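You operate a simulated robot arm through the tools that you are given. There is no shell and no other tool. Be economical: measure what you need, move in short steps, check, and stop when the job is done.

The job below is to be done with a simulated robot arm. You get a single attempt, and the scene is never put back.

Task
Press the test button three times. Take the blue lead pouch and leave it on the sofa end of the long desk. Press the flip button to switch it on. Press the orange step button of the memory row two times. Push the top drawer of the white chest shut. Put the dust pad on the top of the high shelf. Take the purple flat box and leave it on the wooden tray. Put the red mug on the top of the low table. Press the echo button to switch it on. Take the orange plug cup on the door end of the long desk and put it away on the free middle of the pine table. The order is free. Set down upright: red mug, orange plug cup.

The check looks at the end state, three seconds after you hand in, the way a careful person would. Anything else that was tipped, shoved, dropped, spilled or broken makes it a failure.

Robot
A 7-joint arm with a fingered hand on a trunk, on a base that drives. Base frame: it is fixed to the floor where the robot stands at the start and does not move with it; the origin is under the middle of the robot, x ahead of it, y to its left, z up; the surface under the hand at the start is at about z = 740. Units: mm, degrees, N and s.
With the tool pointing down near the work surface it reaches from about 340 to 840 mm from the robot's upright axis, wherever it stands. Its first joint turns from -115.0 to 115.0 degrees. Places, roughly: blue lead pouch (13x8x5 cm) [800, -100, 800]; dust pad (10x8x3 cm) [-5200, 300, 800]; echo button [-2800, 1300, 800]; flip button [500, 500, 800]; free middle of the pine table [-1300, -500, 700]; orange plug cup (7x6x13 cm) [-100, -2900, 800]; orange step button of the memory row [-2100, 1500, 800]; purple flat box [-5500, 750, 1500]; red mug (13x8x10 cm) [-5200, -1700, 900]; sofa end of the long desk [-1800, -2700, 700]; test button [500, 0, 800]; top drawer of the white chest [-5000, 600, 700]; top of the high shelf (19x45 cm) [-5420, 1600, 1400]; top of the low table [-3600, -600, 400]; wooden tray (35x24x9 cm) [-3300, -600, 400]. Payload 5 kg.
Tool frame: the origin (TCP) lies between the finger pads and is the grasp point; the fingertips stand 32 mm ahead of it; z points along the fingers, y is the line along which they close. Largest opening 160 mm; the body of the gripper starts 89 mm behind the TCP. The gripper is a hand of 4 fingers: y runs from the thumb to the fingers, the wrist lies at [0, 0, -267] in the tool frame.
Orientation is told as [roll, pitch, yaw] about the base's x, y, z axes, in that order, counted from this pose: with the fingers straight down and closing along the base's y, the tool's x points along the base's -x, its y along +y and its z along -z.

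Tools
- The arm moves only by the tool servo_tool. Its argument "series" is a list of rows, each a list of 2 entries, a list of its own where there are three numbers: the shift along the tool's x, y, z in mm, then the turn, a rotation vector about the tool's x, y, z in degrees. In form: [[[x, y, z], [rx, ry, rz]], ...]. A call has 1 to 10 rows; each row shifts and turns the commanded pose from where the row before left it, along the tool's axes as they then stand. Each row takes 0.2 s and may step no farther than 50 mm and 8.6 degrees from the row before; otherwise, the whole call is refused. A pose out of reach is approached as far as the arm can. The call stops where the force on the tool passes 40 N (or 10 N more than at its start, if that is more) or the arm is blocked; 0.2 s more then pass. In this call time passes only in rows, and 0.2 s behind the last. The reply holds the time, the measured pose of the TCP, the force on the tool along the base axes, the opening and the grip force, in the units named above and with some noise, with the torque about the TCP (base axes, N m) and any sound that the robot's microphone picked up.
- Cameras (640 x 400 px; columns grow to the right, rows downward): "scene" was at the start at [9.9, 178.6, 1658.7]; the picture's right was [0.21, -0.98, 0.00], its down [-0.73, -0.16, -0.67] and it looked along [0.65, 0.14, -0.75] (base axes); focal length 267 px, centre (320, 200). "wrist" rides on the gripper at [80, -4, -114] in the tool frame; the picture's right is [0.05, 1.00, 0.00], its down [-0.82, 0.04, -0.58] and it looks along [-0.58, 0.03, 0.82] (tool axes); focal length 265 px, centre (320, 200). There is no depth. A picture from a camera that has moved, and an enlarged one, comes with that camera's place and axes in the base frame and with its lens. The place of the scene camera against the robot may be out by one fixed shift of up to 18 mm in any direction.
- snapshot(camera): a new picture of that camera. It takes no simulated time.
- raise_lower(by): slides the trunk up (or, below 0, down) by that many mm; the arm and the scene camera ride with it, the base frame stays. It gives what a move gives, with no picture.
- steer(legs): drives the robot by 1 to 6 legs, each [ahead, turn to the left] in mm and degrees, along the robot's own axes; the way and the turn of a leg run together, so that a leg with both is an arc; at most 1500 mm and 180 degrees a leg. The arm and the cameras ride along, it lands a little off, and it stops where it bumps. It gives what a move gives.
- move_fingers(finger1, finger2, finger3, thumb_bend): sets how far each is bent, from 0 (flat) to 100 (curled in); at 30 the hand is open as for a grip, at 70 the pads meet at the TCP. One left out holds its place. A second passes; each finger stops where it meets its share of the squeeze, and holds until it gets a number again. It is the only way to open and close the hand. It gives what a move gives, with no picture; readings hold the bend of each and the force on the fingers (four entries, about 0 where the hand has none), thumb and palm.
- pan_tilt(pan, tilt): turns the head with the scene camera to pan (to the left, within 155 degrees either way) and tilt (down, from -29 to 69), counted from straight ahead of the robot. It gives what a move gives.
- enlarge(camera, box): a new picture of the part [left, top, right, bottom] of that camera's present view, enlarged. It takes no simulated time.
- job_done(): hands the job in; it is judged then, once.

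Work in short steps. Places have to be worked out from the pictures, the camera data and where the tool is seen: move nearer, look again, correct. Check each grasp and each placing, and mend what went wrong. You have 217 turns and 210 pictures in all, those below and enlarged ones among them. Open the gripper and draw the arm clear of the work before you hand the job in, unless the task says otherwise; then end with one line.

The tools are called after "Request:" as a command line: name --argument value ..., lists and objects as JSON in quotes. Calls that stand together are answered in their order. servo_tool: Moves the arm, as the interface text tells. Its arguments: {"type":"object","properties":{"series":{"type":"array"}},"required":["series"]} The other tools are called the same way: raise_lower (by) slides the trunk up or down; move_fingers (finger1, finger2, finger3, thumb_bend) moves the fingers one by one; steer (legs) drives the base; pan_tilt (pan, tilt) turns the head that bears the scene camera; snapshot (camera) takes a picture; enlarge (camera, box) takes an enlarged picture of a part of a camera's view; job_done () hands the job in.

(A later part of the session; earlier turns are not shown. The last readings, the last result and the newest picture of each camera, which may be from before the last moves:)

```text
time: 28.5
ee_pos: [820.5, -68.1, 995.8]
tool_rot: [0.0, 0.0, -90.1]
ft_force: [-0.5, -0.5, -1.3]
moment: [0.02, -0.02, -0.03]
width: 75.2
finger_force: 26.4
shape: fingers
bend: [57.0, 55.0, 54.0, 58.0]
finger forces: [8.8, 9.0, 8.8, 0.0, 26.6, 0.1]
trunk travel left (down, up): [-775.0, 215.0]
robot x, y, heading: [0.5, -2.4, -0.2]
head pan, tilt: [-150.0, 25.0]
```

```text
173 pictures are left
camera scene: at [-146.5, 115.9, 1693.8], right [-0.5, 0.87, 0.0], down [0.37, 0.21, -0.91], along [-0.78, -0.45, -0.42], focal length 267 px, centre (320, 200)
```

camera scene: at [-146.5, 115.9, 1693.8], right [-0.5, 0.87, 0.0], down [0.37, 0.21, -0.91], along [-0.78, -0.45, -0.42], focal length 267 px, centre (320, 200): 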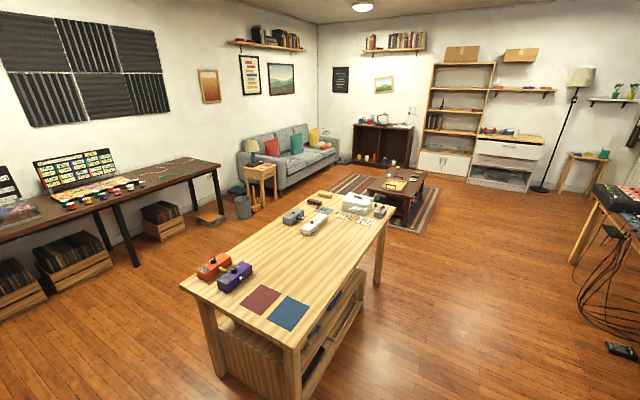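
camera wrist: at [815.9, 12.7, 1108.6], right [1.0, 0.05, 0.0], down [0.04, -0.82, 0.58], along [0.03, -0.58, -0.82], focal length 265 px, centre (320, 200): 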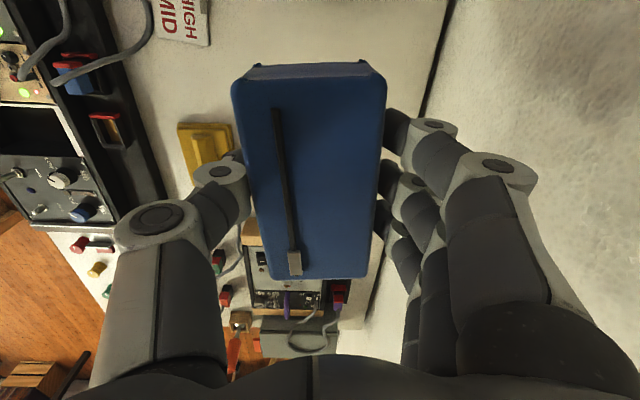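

Pouch held securely. Long desk spans about x -2150..50, y -3070..-2370; pine table x -2250..-710, y -1070..-335. Retract the arm before driving.

Request:
servo_tool --series '[[[0, -46, 0], [0, 0, 0]], [[0, -46, 0], [0, 0, 0]], [[0, -46, 0], [0, 0, 0]], [[0, -46, 0], [0, 0, 0]], [[0, -46, 0], [0, 0, 0]], [[0, -46, 0], [0, 0, 0]], [[0, -46, 0], [0, 0, 0]]]'

Request:
steer --legs '[[-330, 0], [0, -90], [1350, 0]]'

Request:
pan_tilt --pan -20 --tilt 30

Request:
snapshot --camera "scene"

```text
time: 30.1
ee_pos: [499.6, -67.7, 996.4]
tool_rot: [0.1, 0.0, -90.1]
ft_force: [-0.4, 0.5, -1.2]
moment: [0.04, -0.05, 0.04]
width: 74.8
finger_force: 24.8
shape: fingers
bend: [57.0, 55.0, 54.0, 58.0]
finger forces: [8.8, 8.5, 8.4, 0.0, 25.6, 0.0]
trunk travel left (down, up): [-775.0, 215.0]
robot x, y, heading: [0.6, 2.2, -0.1]
head pan, tilt: [-150.0, 25.0]
```

```text
time: 42.4
ee_pos: [-408.3, -1834.9, 994.1]
tool_rot: [0.0, 0.0, 179.9]
ft_force: [-0.1, 0.7, -1.5]
moment: [0.01, -0.02, -0.01]
width: 74.9
finger_force: 24.8
shape: fingers
bend: [57.0, 55.0, 54.0, 59.0]
finger forces: [8.3, 8.2, 8.0, 0.1, 24.6, 0.0]
trunk travel left (down, up): [-775.0, 215.0]
robot x, y, heading: [-339.2, -1332.7, -90.1]
head pan, tilt: [-150.0, 25.0]
```

```text
time: 44.5
ee_pos: [-408.3, -1835.6, 994.6]
tool_rot: [0.0, 0.0, 180.0]
ft_force: [0.6, -0.5, -1.6]
moment: [-0.02, -0.03, 0.0]
width: 74.7
finger_force: 24.8
shape: fingers
bend: [57.0, 55.0, 54.0, 59.0]
finger forces: [8.3, 8.3, 8.0, 0.1, 24.6, 0.0]
trunk travel left (down, up): [-775.0, 215.0]
robot x, y, heading: [-340.9, -1337.9, -90.2]
head pan, tilt: [-20.0, 30.0]
```

```text
172 pictures are left
camera scene: at [-220.7, -1355.9, 1685.8], right [-0.94, 0.34, 0.0], down [0.17, 0.47, -0.87], along [-0.3, -0.81, -0.5], focal length 267 px, centre (320, 200)
```

scene: 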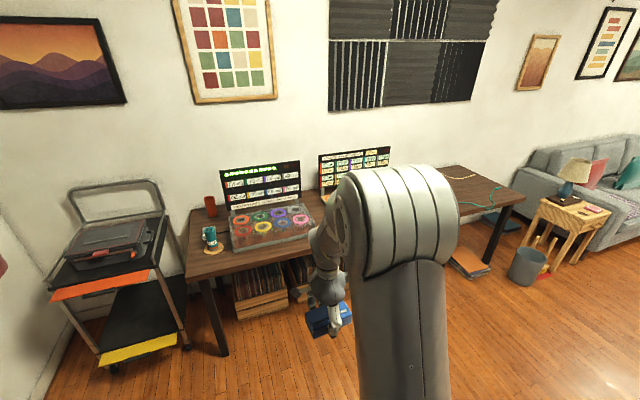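

Cup seen at about [-61,-2934]. Continue driving to in front of the sofa end.

Request:
steer --legs '[[350, 0], [0, -90], [1460, 0], [0, 90]]'

Request:
pan_tilt --pan 15 --tilt 35

Request:
snapshot --camera "scene"

```text
time: 61.3
ee_pos: [-1864.1, -2183.3, 995.7]
tool_rot: [0.1, 0.0, -179.8]
ft_force: [0.4, 0.1, -0.4]
moment: [0.0, 0.01, -0.04]
width: 73.8
finger_force: 22.5
shape: fingers
bend: [57.0, 55.0, 54.0, 59.0]
finger forces: [7.6, 7.6, 7.3, 0.0, 22.7, 0.1]
trunk travel left (down, up): [-775.0, 215.0]
robot x, y, heading: [-1798.1, -1682.3, -89.6]
head pan, tilt: [-20.0, 30.0]
```

```text
time: 62.3
ee_pos: [-1864.7, -2183.9, 994.7]
tool_rot: [0.1, -0.1, -179.9]
ft_force: [-0.2, -0.3, -1.8]
moment: [0.02, 0.01, -0.01]
width: 74.0
finger_force: 22.9
shape: fingers
bend: [57.0, 55.0, 54.0, 59.0]
finger forces: [7.6, 7.6, 7.3, 0.0, 22.7, 0.1]
trunk travel left (down, up): [-775.0, 215.0]
robot x, y, heading: [-1798.2, -1683.6, -90.0]
head pan, tilt: [15.0, 35.0]
```

```text
171 pictures are left
camera scene: at [-1624.5, -1704.4, 1678.0], right [-0.97, -0.26, 0.0], down [-0.15, 0.55, -0.82], along [0.21, -0.79, -0.57], focal length 267 px, centre (320, 200)
```

scene: 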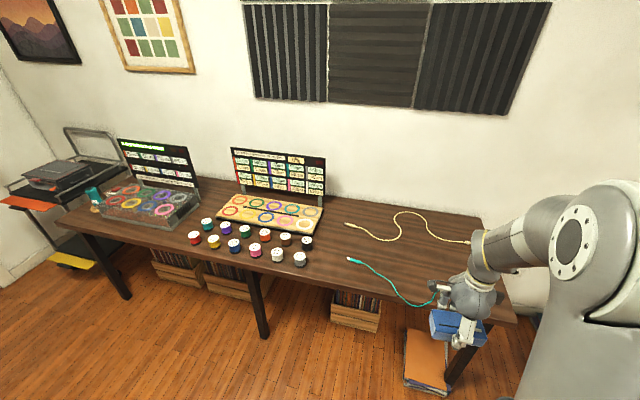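

A free patch lies between the teal and yellow cables around [-1900,-2650]. Drive up to the desk.

Request:
steer --legs '[[340, 0]]'

Request:
snapshot --camera "wrist"

Request:
snapshot --camera "scene"

```text
time: 64.5
ee_pos: [-1864.4, -2528.5, 994.4]
tool_rot: [0.0, 0.1, -179.9]
ft_force: [0.1, 0.4, -0.3]
moment: [0.04, -0.03, -0.01]
width: 73.7
finger_force: 22.5
shape: fingers
bend: [57.0, 55.0, 54.0, 59.0]
finger forces: [7.6, 7.6, 7.6, 0.1, 22.8, 0.0]
trunk travel left (down, up): [-775.0, 215.0]
robot x, y, heading: [-1797.1, -2027.3, -90.1]
head pan, tilt: [15.0, 35.0]
```

```text
170 pictures are left
camera wrist: at [-1784.3, -2522.5, 1107.2], right [0.05, -1.0, 0.0], down [-0.82, -0.04, 0.58], along [-0.58, -0.03, -0.82], focal length 265 px, centre (320, 200)
```

wrist: 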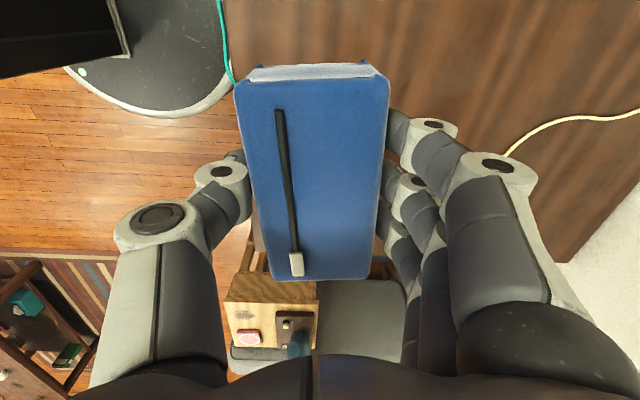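

```text
169 pictures are left
camera scene: at [-1623.9, -2048.6, 1677.9], right [-0.97, -0.26, 0.0], down [-0.15, 0.55, -0.82], along [0.21, -0.79, -0.57], focal length 267 px, centre (320, 200)
```

scene: 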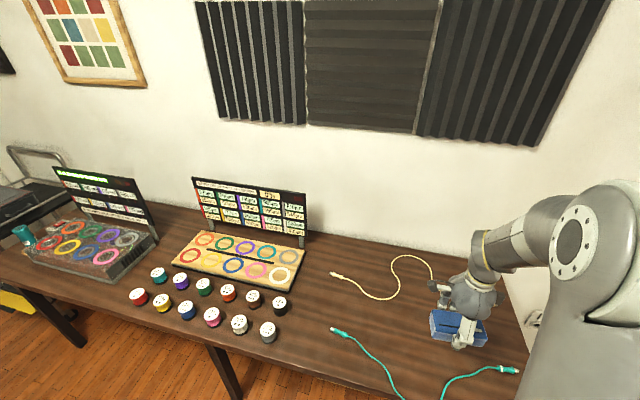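

Teal cable passes y≈-2510 near x -1930; yellow lies beyond -2790. Go over [-1905,-2690] and lower to z 850.

Request:
servo_tool --series '[[[-10, 40, 0], [0, 0, 0]], [[-10, 40, 0], [0, 0, 0]], [[-10, 41, 0], [0, 0, 0]], [[-10, 41, 0], [0, 0, 0]], [[0, 0, 48], [0, 0, 0]], [[0, 0, 48], [0, 0, 0]], [[0, 0, 48], [0, 0, 0]]]'

Request:
snapshot --camera "wrist"

Request:
enlarge --camera "scene" --box '[320, 220, 580, 400]'

```text
time: 66.1
ee_pos: [-1906.1, -2689.7, 849.4]
tool_rot: [0.1, 0.0, -179.9]
ft_force: [0.0, -0.4, -1.2]
moment: [0.03, -0.02, 0.03]
width: 73.9
finger_force: 22.7
shape: fingers
bend: [57.0, 55.0, 54.0, 59.0]
finger forces: [7.7, 7.6, 7.5, 0.0, 22.7, 0.0]
trunk travel left (down, up): [-775.0, 215.0]
robot x, y, heading: [-1798.5, -2024.7, -89.9]
head pan, tilt: [15.0, 35.0]
```

```text
168 pictures are left
camera wrist: at [-1825.9, -2684.1, 962.7], right [0.05, -1.0, 0.0], down [-0.82, -0.04, 0.58], along [-0.58, -0.03, -0.82], focal length 265 px, centre (320, 200)
```

wrist: 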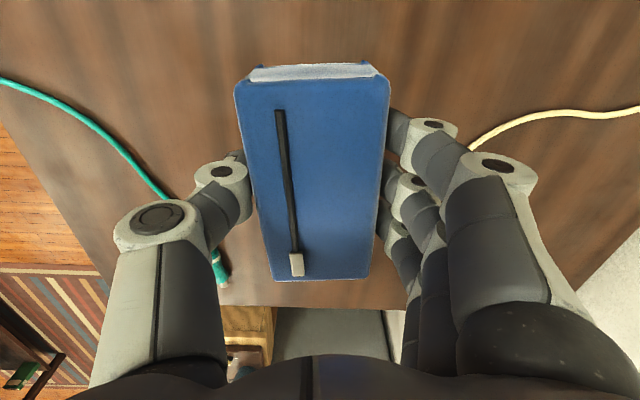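

```text
2.22 times, centred on (450, 310) of scene
camera zoom: at [-1624.1, -2048.7, 1678.1], right [-0.97, -0.26, 0.0], down [-0.15, 0.55, -0.82], along [0.21, -0.79, -0.57], focal length 593 px, centre (31, -44)
```

zoom: 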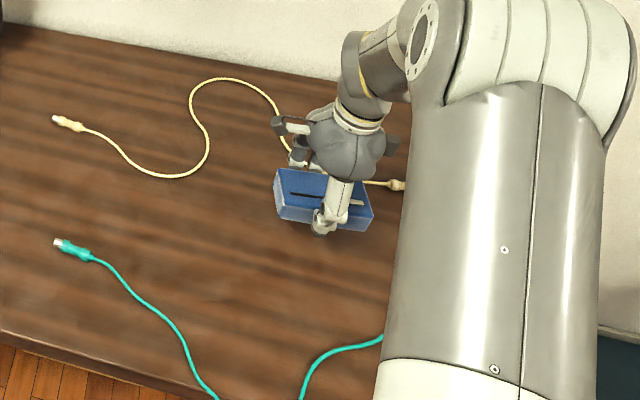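

Cables are over 120 mm from the centre. Lower gently until contact.

Request:
servo_tool --series '[[[0, 0, 40], [0, 0, 0]], [[0, 0, 12], [0, 0, 0]], [[0, 0, 5], [0, 0, 0]], [[0, 0, 4], [0, 0, 0]], [[0, 0, 4], [0, 0, 0]]]'

```text
time: 67.3
ee_pos: [-1904.3, -2690.5, 786.0]
tool_rot: [0.0, 0.0, -179.9]
ft_force: [0.1, -0.4, -0.1]
moment: [0.01, -0.04, 0.01]
width: 74.3
finger_force: 22.8
shape: fingers
bend: [57.0, 55.0, 54.0, 59.0]
finger forces: [7.7, 7.6, 7.5, 0.1, 22.7, 0.1]
trunk travel left (down, up): [-775.0, 215.0]
robot x, y, heading: [-1797.2, -2029.2, -89.8]
head pan, tilt: [15.0, 35.0]
```

Near the surface; continue in small steps.

Request:
servo_tool --series '[[[0, 0, 3], [0, 0, 0]], [[0, 0, 3], [0, 0, 0]]]'

Request:
servo_tool --series '[[[0, 0, 3], [0, 0, 0]], [[0, 0, 3], [0, 0, 0]]]'

```text
time: 67.9
ee_pos: [-1903.9, -2689.5, 784.0]
tool_rot: [0.3, 0.1, -180.0]
ft_force: [-0.7, 2.7, 24.0]
moment: [-0.04, 0.1, 0.05]
width: 73.7
finger_force: 26.1
shape: fingers
bend: [57.0, 56.0, 54.0, 59.0]
finger forces: [8.4, 8.4, 8.4, 0.0, 26.9, 0.1]
trunk travel left (down, up): [-775.0, 215.0]
robot x, y, heading: [-1797.9, -2029.8, -89.9]
head pan, tilt: [15.0, 35.0]
```

```text
time: 68.4
ee_pos: [-1905.0, -2691.5, 784.3]
tool_rot: [0.5, -0.1, -179.9]
ft_force: [3.3, 7.7, 24.3]
moment: [0.32, -0.08, 0.05]
width: 74.0
finger_force: 25.6
shape: fingers
bend: [58.0, 57.0, 55.0, 60.0]
finger forces: [7.7, 7.6, 7.3, 0.0, 28.9, 0.0]
trunk travel left (down, up): [-775.0, 215.0]
robot x, y, heading: [-1792.6, -2025.4, -89.9]
head pan, tilt: [15.0, 35.0]
stopped in row 2: the force on the tool passed its limit at 41 N (the readings are from after the stop); the commanded pose is now the measured one
```

On the desk. Back off 1 mm and open moderately.

Request:
servo_tool --series '[[[0, 0, -1], [0, 0, 0]]]'

Request:
move_fingers --finger1 38 --finger2 38 --finger3 38 --thumb_bend 38

Request:
servo_tool --series '[[[0, 0, -20], [0, 0, 0]], [[0, 0, -40], [0, 0, 0]], [[0, 0, -50], [0, 0, 0]], [[0, 0, -50], [0, 0, 0]]]'

Request:
snapshot --camera "wrist"

```text
time: 68.8
ee_pos: [-1904.4, -2691.9, 783.0]
tool_rot: [0.5, 0.0, -179.9]
ft_force: [2.2, 4.0, 22.6]
moment: [0.21, -0.08, -0.04]
width: 74.0
finger_force: 25.8
shape: fingers
bend: [58.0, 57.0, 55.0, 60.0]
finger forces: [8.1, 7.9, 7.6, 0.0, 27.8, 0.2]
trunk travel left (down, up): [-775.0, 215.0]
robot x, y, heading: [-1794.0, -2030.4, -89.9]
head pan, tilt: [15.0, 35.0]
```

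```text
time: 69.8
ee_pos: [-1904.8, -2693.3, 781.7]
tool_rot: [0.3, 0.0, -180.0]
ft_force: [-0.1, -0.8, -0.4]
moment: [-0.01, -0.01, 0.0]
width: 138.4
finger_force: 0.1
shape: fingers
bend: [38.0, 38.0, 38.0, 38.0]
finger forces: [0.0, 0.0, 0.0, 0.1, 0.0, 0.1]
trunk travel left (down, up): [-775.0, 215.0]
robot x, y, heading: [-1794.8, -2028.6, -89.8]
head pan, tilt: [15.0, 35.0]
```

```text
time: 70.8
ee_pos: [-1904.4, -2690.1, 942.0]
tool_rot: [0.3, 0.0, -179.9]
ft_force: [-0.3, 0.1, -0.5]
moment: [-0.05, 0.01, 0.02]
width: 138.9
finger_force: 0.2
shape: fingers
bend: [38.0, 38.0, 38.0, 38.0]
finger forces: [0.0, 0.0, 0.1, 0.0, 0.1, 0.0]
trunk travel left (down, up): [-775.0, 215.0]
robot x, y, heading: [-1796.3, -2026.3, -90.0]
head pan, tilt: [15.0, 35.0]
```

```text
166 pictures are left
camera wrist: at [-1824.4, -2684.4, 1054.0], right [0.05, -1.0, 0.01], down [-0.81, -0.04, 0.58], along [-0.58, -0.04, -0.82], focal length 265 px, centre (320, 200)
```

wrist: 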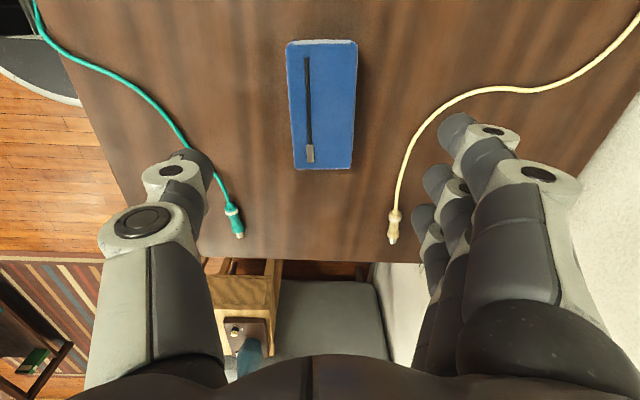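

Pouch is resting flat and clear of the cables. Retract and drive to the door end for the orange cup.

Request:
servo_tool --series '[[[20, -45, -10], [0, 0, 0]], [[20, -45, -10], [0, 0, 0]], [[20, -45, -10], [0, 0, 0]], [[20, -45, -10], [0, 0, 0]]]'

Request:
steer --legs '[[-340, 0], [0, 90], [1450, 0], [300, 0], [0, -90]]'

Request:
pan_tilt --pan 12 --tilt 35

Request:
snapshot --camera "scene"

Request:
snapshot --camera "wrist"

```text
refused: row 1 steps farther than a row can; nothing moved
```

```text
time: 89.1
ee_pos: [-180.7, -2367.3, 940.9]
tool_rot: [0.3, -0.1, 178.9]
ft_force: [-0.2, -0.4, 0.2]
moment: [0.0, -0.01, 0.0]
width: 138.9
finger_force: 0.1
shape: fingers
bend: [38.0, 38.0, 38.0, 38.0]
finger forces: [0.0, 0.0, 0.1, 0.0, 0.0, 0.0]
trunk travel left (down, up): [-775.0, 215.0]
robot x, y, heading: [-56.6, -1706.1, -90.8]
head pan, tilt: [15.0, 35.0]
```

```text
time: 89.7
ee_pos: [-180.0, -2366.7, 940.3]
tool_rot: [0.3, 0.0, 178.9]
ft_force: [0.3, -0.2, -0.5]
moment: [0.0, 0.0, -0.01]
width: 138.8
finger_force: 0.0
shape: fingers
bend: [38.0, 38.0, 38.0, 38.0]
finger forces: [0.1, 0.1, 0.0, 0.1, 0.0, 0.1]
trunk travel left (down, up): [-775.0, 215.0]
robot x, y, heading: [-57.6, -1704.4, -90.9]
head pan, tilt: [12.0, 35.0]
```

```text
165 pictures are left
camera scene: at [110.4, -1730.1, 1678.0], right [-0.98, -0.19, 0.0], down [-0.11, 0.56, -0.82], along [0.15, -0.8, -0.57], focal length 267 px, centre (320, 200)
```

scene: 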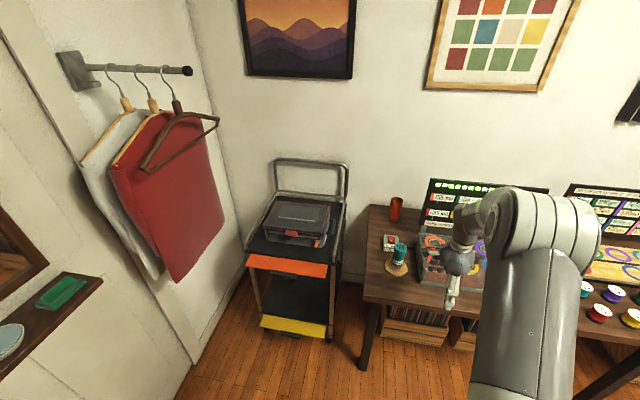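

```text
164 pictures are left
camera wrist: at [-99.7, -2362.2, 1053.5], right [0.03, -1.0, 0.01], down [-0.82, -0.02, 0.58], along [-0.58, -0.02, -0.82], focal length 265 px, centre (320, 200)
```

wrist: 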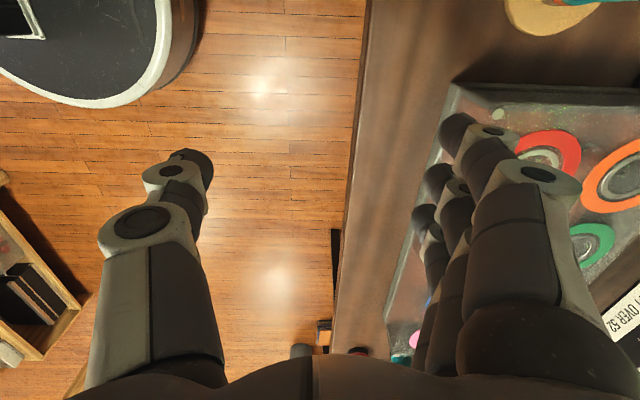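

Zoom on the cup area to see its surroundings.

Request:
enlarge --camera "scene" --box '[350, 170, 480, 290]'

```text
3.33 times, centred on (415, 230) of scene
camera zoom: at [110.4, -1730.1, 1678.0], right [-0.98, -0.19, 0.0], down [-0.11, 0.56, -0.82], along [0.15, -0.8, -0.57], focal length 890 px, centre (3, 100)
```

zoom: 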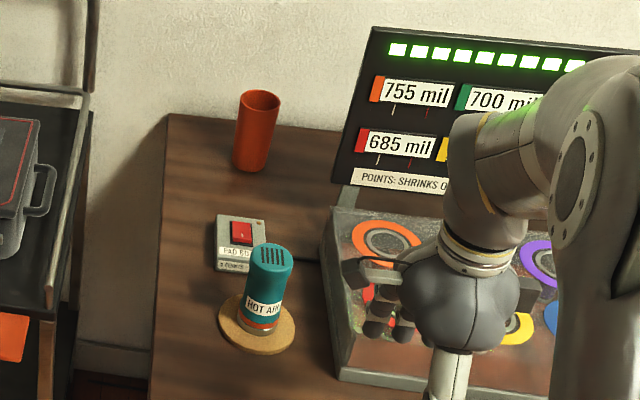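

Cup centre about [-80,-2942], wall close behind, so I turn the hand to close sideways (base x), raise, and centre on x=-80.

Request:
servo_tool --series '[[[10, 0, -10], [0, 0, -8.5]], [[10, 0, -10], [0, 0, -8.5]], [[10, 0, -10], [0, 0, -8.5]], [[10, 0, -10], [0, 0, -8.5]], [[10, 0, -10], [0, 0, -8.5]], [[10, 0, -10], [0, 0, -8.5]], [[0, 0, 0], [0, 0, -8.5]], [[0, 0, 0], [0, 0, -8.5]], [[0, 0, 0], [0, 0, -8.5]], [[0, 0, 0], [0, 0, -8.5]]]'

Request:
steer --legs '[[300, 0]]'

Request:
snapshot --camera "scene"

```text
time: 91.9
ee_pos: [-126.1, -2346.2, 1001.5]
tool_rot: [0.0, -0.3, -96.1]
ft_force: [0.2, 0.7, -0.8]
moment: [0.02, 0.02, 0.0]
width: 138.8
finger_force: 0.1
shape: fingers
bend: [38.0, 38.0, 38.0, 38.0]
finger forces: [0.0, 0.1, 0.0, 0.0, 0.1, 0.1]
trunk travel left (down, up): [-775.0, 215.0]
robot x, y, heading: [-59.7, -1706.2, -90.9]
head pan, tilt: [12.0, 35.0]
```

```text
time: 93.9
ee_pos: [-126.9, -2647.9, 1000.6]
tool_rot: [-0.1, -0.2, -95.9]
ft_force: [-0.1, -0.7, 0.1]
moment: [0.0, 0.04, 0.01]
width: 138.5
finger_force: 0.1
shape: fingers
bend: [38.0, 38.0, 38.0, 38.0]
finger forces: [0.0, 0.0, 0.1, 0.0, 0.0, 0.1]
trunk travel left (down, up): [-775.0, 215.0]
robot x, y, heading: [-58.5, -2007.7, -91.1]
head pan, tilt: [12.0, 35.0]
```

```text
162 pictures are left
camera scene: at [105.3, -2030.0, 1677.9], right [-0.98, -0.19, 0.0], down [-0.11, 0.56, -0.82], along [0.16, -0.8, -0.57], focal length 267 px, centre (320, 200)
```

scene: 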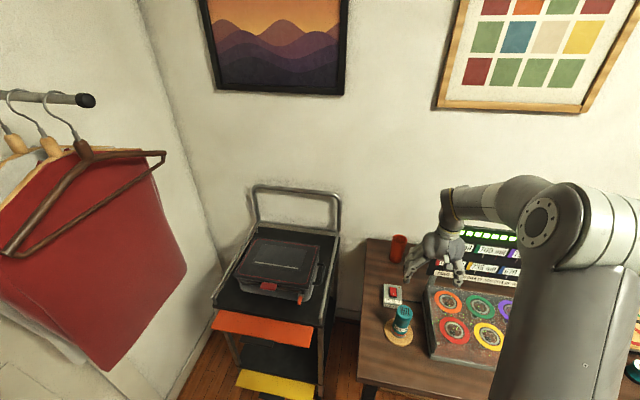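

Continue: finish the turn, shift +46 in base x, drive 110 closer.

Request:
servo_tool --series '[[[0, 23, 0], [0, 0, -5]], [[0, 23, 0], [0, 0, 0]]]'

Request:
steer --legs '[[115, 0]]'

Request:
snapshot --camera "wrist"

Request:
enlarge --camera "scene" --box '[340, 190, 560, 350]'

```text
time: 94.5
ee_pos: [-80.9, -2650.7, 1000.9]
tool_rot: [-0.1, -0.3, -90.9]
ft_force: [0.1, -0.3, -0.2]
moment: [-0.02, 0.03, 0.0]
width: 139.0
finger_force: 0.1
shape: fingers
bend: [38.0, 38.0, 38.0, 38.0]
finger forces: [0.0, 0.0, 0.0, 0.0, 0.1, 0.0]
trunk travel left (down, up): [-775.0, 215.0]
robot x, y, heading: [-63.3, -2007.4, -91.1]
head pan, tilt: [12.0, 35.0]
```

```text
time: 95.8
ee_pos: [-83.3, -2765.2, 1000.2]
tool_rot: [-0.2, -0.3, -90.9]
ft_force: [0.2, 2.0, 1.2]
moment: [0.0, 0.05, -0.08]
width: 139.4
finger_force: 1.2
shape: fingers
bend: [38.0, 38.0, 38.0, 38.0]
finger forces: [0.0, 0.0, 0.1, 0.0, 1.4, 0.0]
trunk travel left (down, up): [-775.0, 215.0]
robot x, y, heading: [-61.2, -2121.4, -90.9]
head pan, tilt: [12.0, 35.0]
```

```text
161 pictures are left
camera wrist: at [-86.8, -2682.7, 1112.4], right [1.0, 0.04, 0.0], down [0.03, -0.81, 0.58], along [0.02, -0.58, -0.81], focal length 265 px, centre (320, 200)
```

wrist: 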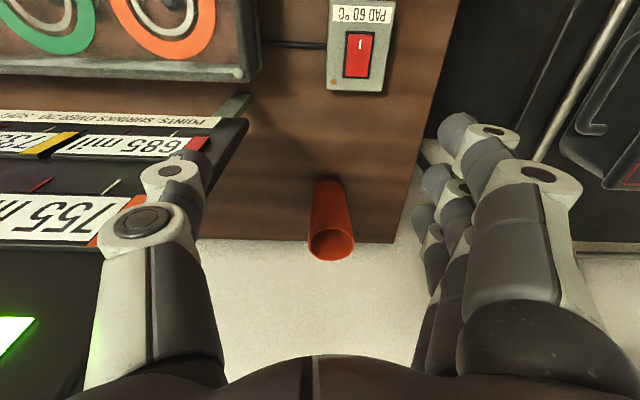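

```text
2.50 times, centred on (450, 270) of scene
camera zoom: at [103.8, -2144.3, 1677.9], right [-0.98, -0.19, 0.0], down [-0.11, 0.56, -0.82], along [0.16, -0.8, -0.57], focal length 668 px, centre (-5, 25)
```

zoom: 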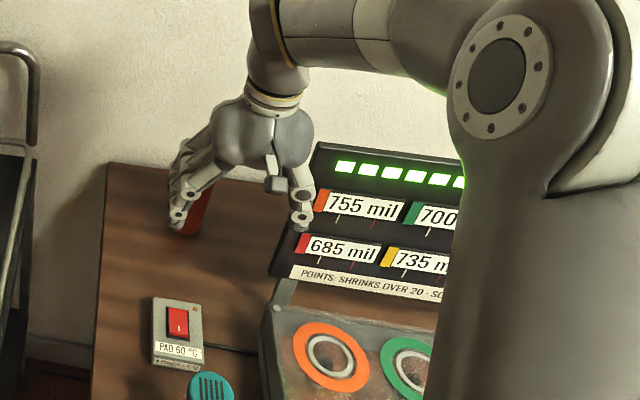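

The thumb lightly touched the display board's edge (1.4 N). Pull it in: bend the thumb and shift away in +x.

Request:
move_fingers --finger1 32 --finger2 32 --finger3 32 --thumb_bend 50

Request:
servo_tool --series '[[[0, 18, 0], [0, 0, 0]]]'

Request:
snapshot --camera "wrist"

Request:
enlarge --camera "scene" --box '[340, 190, 560, 350]'

```text
time: 96.8
ee_pos: [-83.2, -2765.5, 999.9]
tool_rot: [0.0, -0.3, -90.9]
ft_force: [0.1, -0.1, -0.1]
moment: [-0.03, -0.01, -0.01]
width: 127.2
finger_force: 0.0
shape: fingers
bend: [32.0, 32.0, 32.0, 50.0]
finger forces: [0.1, 0.0, 0.1, 0.0, 0.0, 0.1]
trunk travel left (down, up): [-775.0, 215.0]
robot x, y, heading: [-65.8, -2117.4, -91.0]
head pan, tilt: [12.0, 35.0]
```

```text
time: 97.2
ee_pos: [-63.8, -2766.5, 1001.0]
tool_rot: [-0.1, -0.3, -90.9]
ft_force: [0.4, 0.5, 0.3]
moment: [0.0, 0.06, -0.05]
width: 127.2
finger_force: 0.1
shape: fingers
bend: [32.0, 32.0, 32.0, 50.0]
finger forces: [0.0, 0.0, 0.0, 0.0, 0.1, 0.1]
trunk travel left (down, up): [-775.0, 215.0]
robot x, y, heading: [-63.4, -2121.0, -91.0]
head pan, tilt: [12.0, 35.0]
```

```text
159 pictures are left
camera wrist: at [-68.4, -2683.1, 1112.5], right [1.0, 0.04, 0.0], down [0.03, -0.81, 0.58], along [0.02, -0.58, -0.81], focal length 265 px, centre (320, 200)
```

wrist: 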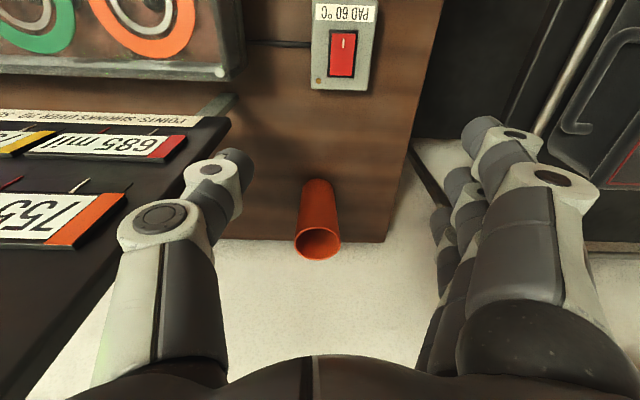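

```text
2.50 times, centred on (450, 270) of scene
camera zoom: at [104.3, -2144.1, 1677.9], right [-0.98, -0.19, 0.0], down [-0.11, 0.56, -0.82], along [0.16, -0.8, -0.57], focal length 668 px, centre (-5, 25)
```

zoom: 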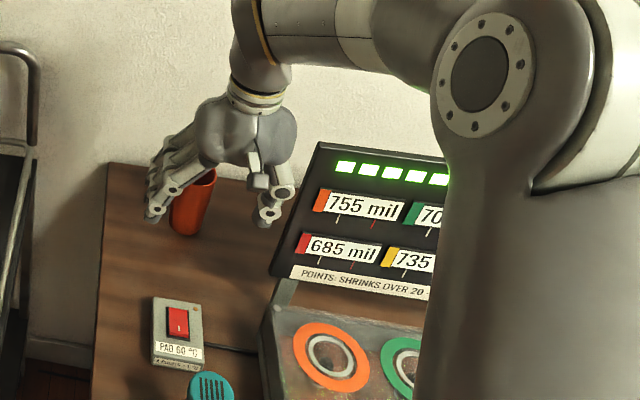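

Now clear. Cup centre [-63,-2924]; move out 158 mm at this height and look.

Request:
servo_tool --series '[[[-40, 0, 0], [0, 0, 0]], [[-40, 0, 0], [0, 0, 0]], [[-40, 0, 0], [0, 0, 0]], [[-38, 0, 0], [0, 0, 0]], [[0, 0, 30], [0, 0, 0]]]'

Request:
snapshot --camera "wrist"

Request:
enlarge --camera "scene" --box '[340, 190, 560, 350]'

```text
time: 98.3
ee_pos: [-71.0, -2923.4, 971.0]
tool_rot: [0.0, -0.3, -90.8]
ft_force: [-0.1, -0.3, -0.1]
moment: [0.04, -0.04, 0.0]
width: 127.3
finger_force: 0.1
shape: fingers
bend: [32.0, 32.0, 32.0, 50.0]
finger forces: [0.0, 0.0, 0.1, 0.1, 0.1, 0.0]
trunk travel left (down, up): [-775.0, 215.0]
robot x, y, heading: [-66.9, -2119.9, -91.0]
head pan, tilt: [12.0, 35.0]
```

```text
157 pictures are left
camera wrist: at [-72.5, -2841.6, 1082.5], right [1.0, 0.04, 0.0], down [0.03, -0.81, 0.58], along [0.02, -0.58, -0.81], focal length 265 px, centre (320, 200)
```

wrist: 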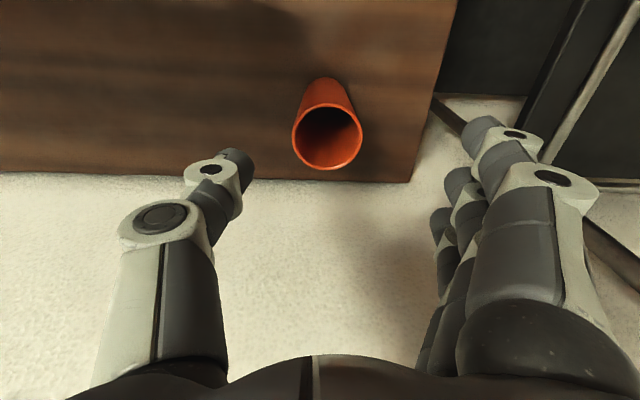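

```text
2.50 times, centred on (450, 270) of scene
camera zoom: at [103.4, -2144.2, 1678.0], right [-0.98, -0.19, 0.0], down [-0.11, 0.56, -0.82], along [0.16, -0.8, -0.57], focal length 668 px, centre (-5, 25)
```

zoom: 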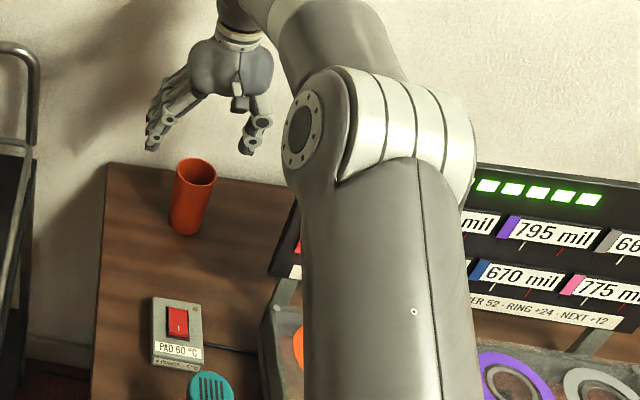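

Cup at [-64,-2928]. Shift and lower to z≈840 around the cup.

Request:
servo_tool --series '[[[-4, 7, 30], [0, 0, 0]], [[0, 0, 35], [0, 0, 0]], [[0, 0, 35], [0, 0, 0]], [[0, 0, 30], [0, 0, 0]]]'

Request:
snapshot --camera "wrist"

```text
time: 99.3
ee_pos: [-62.9, -2929.5, 840.4]
tool_rot: [-0.1, -0.3, -90.8]
ft_force: [-0.7, -0.5, 0.4]
moment: [0.04, 0.02, -0.01]
width: 127.2
finger_force: 0.1
shape: fingers
bend: [32.0, 32.0, 32.0, 50.0]
finger forces: [0.0, 0.1, 0.1, 0.1, 0.1, 0.1]
trunk travel left (down, up): [-775.0, 215.0]
robot x, y, heading: [-65.9, -2116.3, -91.0]
head pan, tilt: [12.0, 35.0]
```

```text
155 pictures are left
camera wrist: at [-66.1, -2846.9, 952.6], right [1.0, 0.04, 0.0], down [0.03, -0.81, 0.58], along [0.02, -0.58, -0.81], focal length 265 px, centre (320, 200)
```

wrist: 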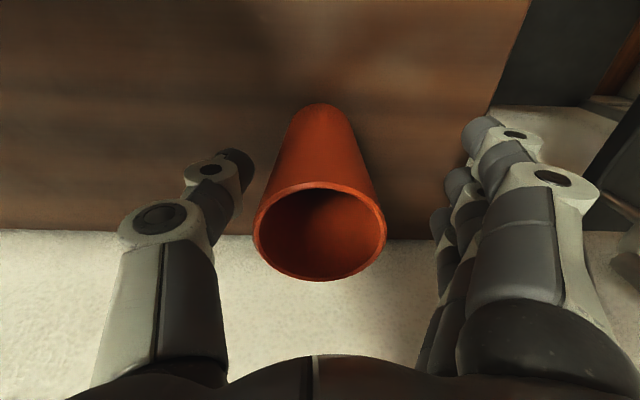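

Cup is centred. Close the hand.

Request:
move_fingers --finger1 70 --finger2 70 --finger3 70 --thumb_bend 70

Request:
servo_tool --series '[[[0, 0, -15], [0, 0, 0]], [[0, 0, -40], [0, 0, 0]], [[0, 0, -50], [0, 0, 0]], [[0, 0, -50], [0, 0, 0]], [[0, 0, -50], [0, 0, 0]]]'

Request:
snapshot --camera "wrist"

Request:
snapshot --camera "scene"

```text
time: 100.3
ee_pos: [-62.6, -2928.2, 841.2]
tool_rot: [-0.1, -0.3, -90.9]
ft_force: [-0.1, -0.1, -0.2]
moment: [0.01, -0.01, -0.02]
width: 33.2
finger_force: 15.7
shape: fingers
bend: [70.0, 51.0, 55.0, 67.0]
finger forces: [0.3, 7.3, 7.9, 0.0, 15.3, 0.1]
trunk travel left (down, up): [-775.0, 215.0]
robot x, y, heading: [-63.5, -2121.3, -91.0]
head pan, tilt: [12.0, 35.0]
```

```text
time: 101.5
ee_pos: [-61.8, -2927.6, 1047.8]
tool_rot: [0.0, -0.2, -90.9]
ft_force: [0.9, -0.4, -0.6]
moment: [-0.03, 0.03, -0.02]
width: 33.4
finger_force: 15.8
shape: fingers
bend: [70.0, 51.0, 55.0, 67.0]
finger forces: [0.4, 7.2, 8.0, 0.1, 15.2, 0.1]
trunk travel left (down, up): [-775.0, 215.0]
robot x, y, heading: [-66.9, -2120.5, -90.9]
head pan, tilt: [12.0, 35.0]
```

```text
154 pictures are left
camera wrist: at [-64.2, -2844.2, 1160.2], right [1.0, 0.04, 0.0], down [0.03, -0.81, 0.58], along [0.02, -0.58, -0.81], focal length 265 px, centre (320, 200)
```

wrist: 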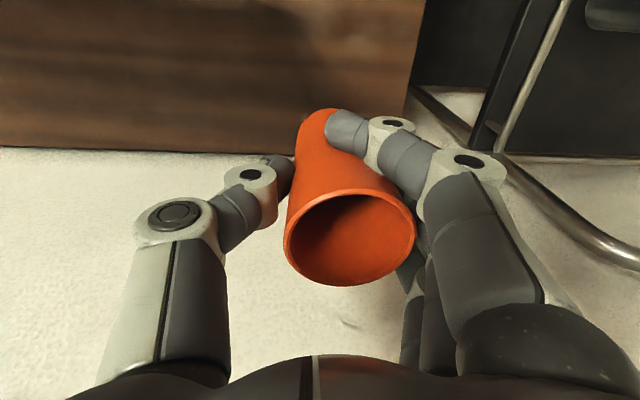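

```text
153 pictures are left
camera scene: at [103.6, -2143.3, 1677.9], right [-0.98, -0.19, 0.0], down [-0.11, 0.56, -0.82], along [0.16, -0.8, -0.57], focal length 267 px, centre (320, 200)
```

scene: 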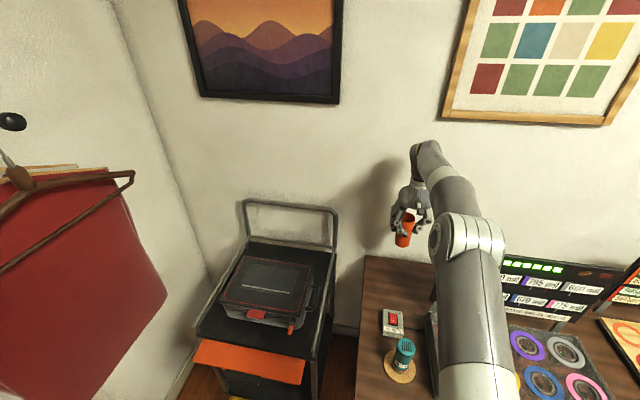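

Cup is held. Retract the arm, then reverse along this lane and go round to the north side of the pine table.

Request:
servo_tool --series '[[[46, 0, 0], [0, 0, 0]], [[46, 0, 0], [0, 0, 0]], [[46, 0, 0], [0, 0, 0]], [[46, 0, 0], [0, 0, 0]], [[46, 0, 0], [0, 0, 0]], [[46, 0, 0], [0, 0, 0]]]'

Request:
steer --legs '[[-1100, 0], [-1110, 0], [0, -90], [1270, 0], [0, 90]]'

Request:
pan_tilt --pan 12 --tilt 45

Request:
snapshot --camera "scene"

Request:
snapshot --camera "wrist"

```text
time: 103.0
ee_pos: [-56.7, -2650.7, 1045.6]
tool_rot: [-0.2, -0.4, -91.0]
ft_force: [0.2, 0.6, -0.3]
moment: [-0.02, 0.0, -0.04]
width: 33.2
finger_force: 14.8
shape: fingers
bend: [70.0, 52.0, 55.0, 67.0]
finger forces: [0.0, 7.2, 7.9, 0.0, 14.9, 0.1]
trunk travel left (down, up): [-775.0, 215.0]
robot x, y, heading: [-57.7, -2120.6, -91.0]
head pan, tilt: [12.0, 35.0]
```

```text
time: 127.6
ee_pos: [-1294.8, -414.9, 1045.4]
tool_rot: [0.0, -0.4, -90.7]
ft_force: [-0.4, -0.2, -1.2]
moment: [0.0, 0.0, 0.01]
width: 32.9
finger_force: 14.8
shape: fingers
bend: [70.0, 52.0, 55.0, 67.0]
finger forces: [0.0, 7.0, 7.8, 0.0, 14.3, 0.1]
trunk travel left (down, up): [-775.0, 215.0]
robot x, y, heading: [-1302.7, 116.7, -90.7]
head pan, tilt: [12.0, 35.0]
```

```text
time: 128.3
ee_pos: [-1295.4, -416.0, 1045.4]
tool_rot: [-0.1, -0.2, -90.7]
ft_force: [0.1, 0.3, 0.0]
moment: [-0.01, -0.02, 0.0]
width: 33.0
finger_force: 14.4
shape: fingers
bend: [70.0, 52.0, 55.0, 67.0]
finger forces: [0.1, 7.1, 7.9, 0.0, 14.3, 0.1]
trunk travel left (down, up): [-775.0, 215.0]
robot x, y, heading: [-1307.8, 119.5, -90.9]
head pan, tilt: [12.0, 45.0]
```

```text
152 pictures are left
camera scene: at [-1137.6, 100.1, 1663.2], right [-0.98, -0.2, 0.0], down [-0.14, 0.69, -0.71], along [0.14, -0.69, -0.71], focal length 267 px, centre (320, 200)
```

scene: 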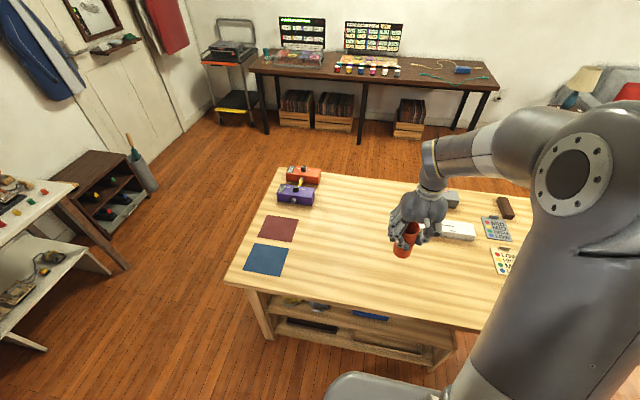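

```text
151 pictures are left
camera wrist: at [-1298.6, -332.0, 1156.9], right [1.0, 0.04, 0.0], down [0.03, -0.81, 0.58], along [0.02, -0.58, -0.81], focal length 265 px, centre (320, 200)
```

wrist: 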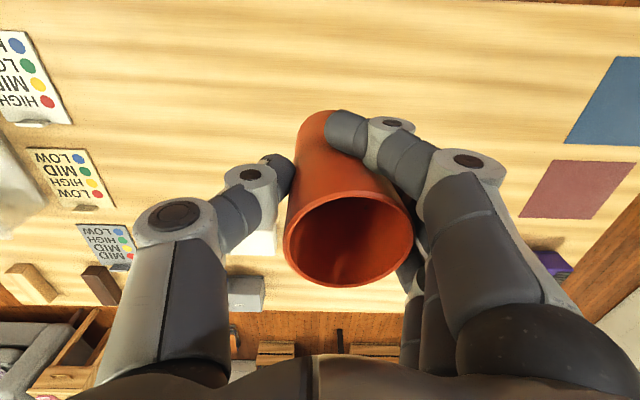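

Free area is around [-1290,-540]. Check the cup's tilt first.

Request:
enlarge --camera "scene" --box '[370, 170, 470, 270]'

```text
4.00 times, centred on (420, 220) of scene
camera zoom: at [-1137.6, 100.1, 1663.2], right [-0.98, -0.2, 0.0], down [-0.14, 0.69, -0.71], along [0.14, -0.69, -0.71], focal length 1068 px, centre (-80, 120)
```

zoom: 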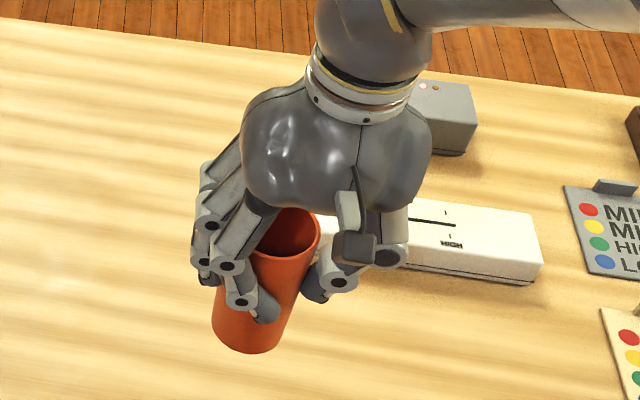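

The cup's axis agrees with vertical. Move over the free spot and lower.

Request:
servo_tool --series '[[[-42, 0, 0], [0, 0, 0]], [[-42, 0, 0], [0, 0, 0]], [[-42, 0, 0], [0, 0, 0]], [[0, 0, 45], [0, 0, 0]], [[0, 0, 45], [0, 0, 0]], [[0, 0, 45], [0, 0, 0]], [[0, 0, 45], [0, 0, 0]], [[0, 0, 20], [0, 0, 0]]]'

Request:
snapshot --camera "scene"

Request:
snapshot --camera "wrist"

```text
time: 130.1
ee_pos: [-1297.0, -544.4, 844.5]
tool_rot: [-0.2, -0.5, -90.7]
ft_force: [0.0, -0.3, 0.5]
moment: [0.04, -0.03, 0.01]
width: 32.8
finger_force: 14.8
shape: fingers
bend: [70.0, 52.0, 55.0, 67.0]
finger forces: [0.0, 7.0, 7.9, 0.0, 14.3, 0.0]
trunk travel left (down, up): [-775.0, 215.0]
robot x, y, heading: [-1306.2, 116.1, -90.6]
head pan, tilt: [12.0, 45.0]
```

```text
149 pictures are left
camera scene: at [-1137.7, 99.8, 1663.2], right [-0.98, -0.2, 0.0], down [-0.14, 0.69, -0.71], along [0.14, -0.69, -0.71], focal length 267 px, centre (320, 200)
```

scene: 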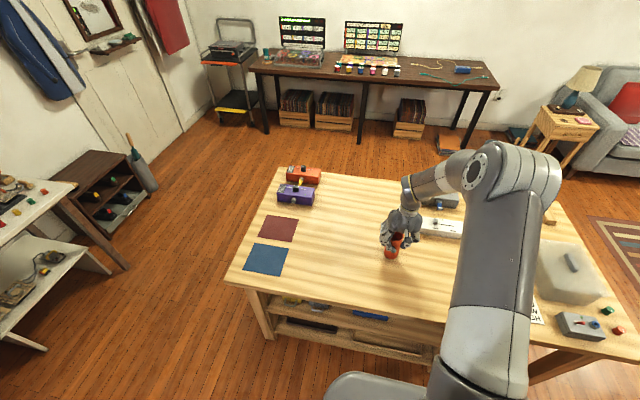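

```text
148 pictures are left
camera wrist: at [-1300.4, -459.7, 956.8], right [1.0, 0.04, 0.0], down [0.03, -0.81, 0.58], along [0.02, -0.58, -0.81], focal length 265 px, centre (320, 200)
```

wrist: 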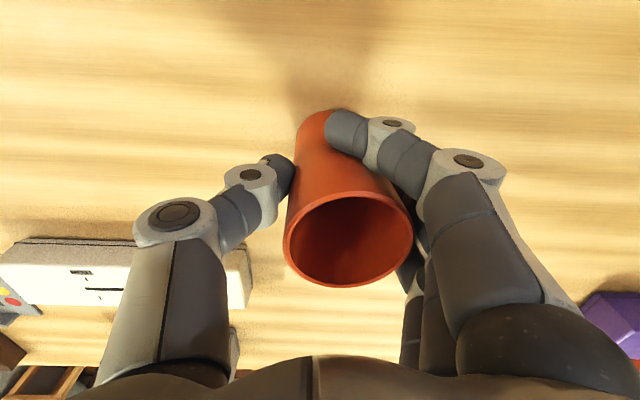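

Still above the table; lower in small steps until contact.

Request:
servo_tool --series '[[[0, 0, 10], [0, 0, 0]], [[0, 0, 10], [0, 0, 0]], [[0, 0, 6], [0, 0, 0]], [[0, 0, 6], [0, 0, 0]], [[0, 0, 5], [0, 0, 0]]]'

Request:
servo_tool --series '[[[0, 0, 3], [0, 0, 0]], [[0, 0, 3], [0, 0, 0]]]'

```text
time: 131.3
ee_pos: [-1297.2, -541.5, 808.5]
tool_rot: [-0.1, -0.3, -90.7]
ft_force: [0.2, 0.5, 6.8]
moment: [0.0, -0.1, -0.04]
width: 30.1
finger_force: 11.8
shape: fingers
bend: [70.0, 56.0, 56.0, 68.0]
finger forces: [0.0, 2.9, 8.4, 0.0, 11.1, 0.1]
trunk travel left (down, up): [-775.0, 215.0]
robot x, y, heading: [-1305.7, 115.4, -90.8]
head pan, tilt: [12.0, 45.0]
```

```text
time: 131.9
ee_pos: [-1296.6, -541.8, 802.7]
tool_rot: [-0.1, -0.4, -90.8]
ft_force: [0.8, -0.4, 6.7]
moment: [-0.12, -0.17, 0.01]
width: 30.3
finger_force: 11.9
shape: fingers
bend: [70.0, 56.0, 56.0, 68.0]
finger forces: [0.0, 3.4, 9.3, 0.1, 10.8, 0.0]
trunk travel left (down, up): [-775.0, 215.0]
robot x, y, heading: [-1302.8, 117.5, -90.7]
head pan, tilt: [12.0, 45.0]
```

Contact (cup slides in the grip at 6.7 N). Open the hand and check.

Request:
move_fingers --finger1 35 --finger2 35 --finger3 35 --thumb_bend 35

Request:
snapshot --camera "wrist"

```text
time: 132.9
ee_pos: [-1297.1, -540.8, 802.8]
tool_rot: [-0.2, -0.3, -90.7]
ft_force: [0.3, 0.2, -0.3]
moment: [0.0, -0.01, 0.01]
width: 150.7
finger_force: 0.1
shape: fingers
bend: [35.0, 35.0, 35.0, 35.0]
finger forces: [0.0, 0.0, 0.0, 0.1, 0.0, 0.1]
trunk travel left (down, up): [-775.0, 215.0]
robot x, y, heading: [-1304.1, 116.9, -90.4]
head pan, tilt: [12.0, 45.0]
```

```text
147 pictures are left
camera wrist: at [-1300.4, -459.3, 914.6], right [1.0, 0.04, 0.0], down [0.03, -0.81, 0.58], along [0.02, -0.58, -0.81], focal length 265 px, centre (320, 200)
```

wrist: 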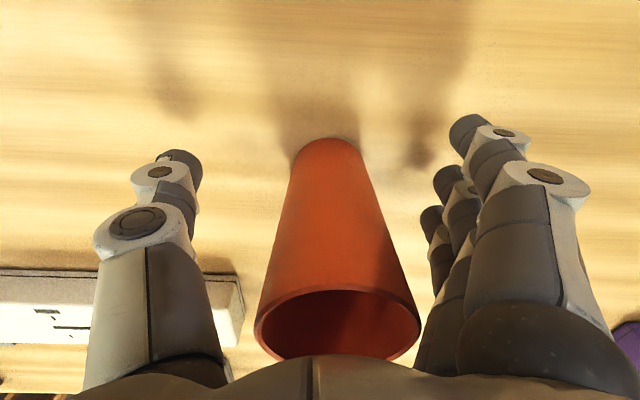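

The cup stands. Lift straight up and verify.

Request:
servo_tool --series '[[[0, 0, -30], [0, 0, 0]], [[0, 0, -45], [0, 0, 0]], [[0, 0, -50], [0, 0, 0]], [[0, 0, -50], [0, 0, 0]], [[0, 0, -50], [0, 0, 0]]]'

Request:
snapshot --camera "wrist"

Request:
snapshot --camera "scene"

```text
time: 134.1
ee_pos: [-1297.7, -539.9, 1028.3]
tool_rot: [0.0, -0.2, -90.7]
ft_force: [0.3, 0.4, -0.6]
moment: [-0.07, 0.04, -0.01]
width: 150.9
finger_force: 0.1
shape: fingers
bend: [35.0, 35.0, 35.0, 35.0]
finger forces: [0.0, 0.1, 0.0, 0.0, 0.0, 0.0]
trunk travel left (down, up): [-775.0, 215.0]
robot x, y, heading: [-1302.3, 114.4, -90.7]
head pan, tilt: [12.0, 45.0]
```

```text
146 pictures are left
camera wrist: at [-1299.6, -457.1, 1140.6], right [1.0, 0.04, 0.0], down [0.03, -0.81, 0.58], along [0.02, -0.58, -0.81], focal length 265 px, centre (320, 200)
```

wrist: 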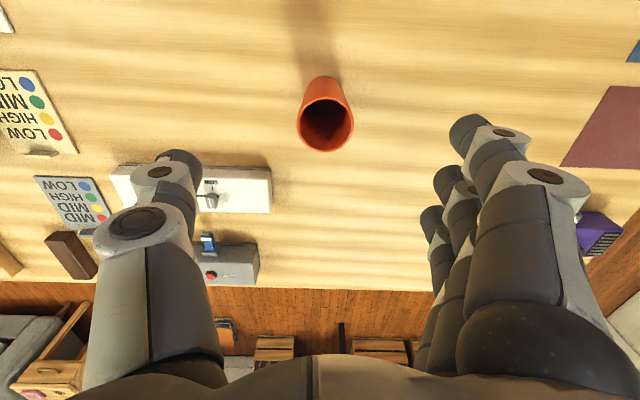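

```text
145 pictures are left
camera scene: at [-1137.5, 101.0, 1663.1], right [-0.98, -0.2, 0.0], down [-0.14, 0.69, -0.71], along [0.14, -0.69, -0.71], focal length 267 px, centre (320, 200)
```

scene: 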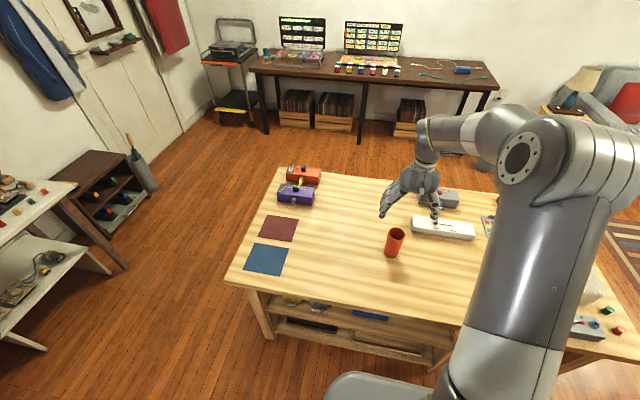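

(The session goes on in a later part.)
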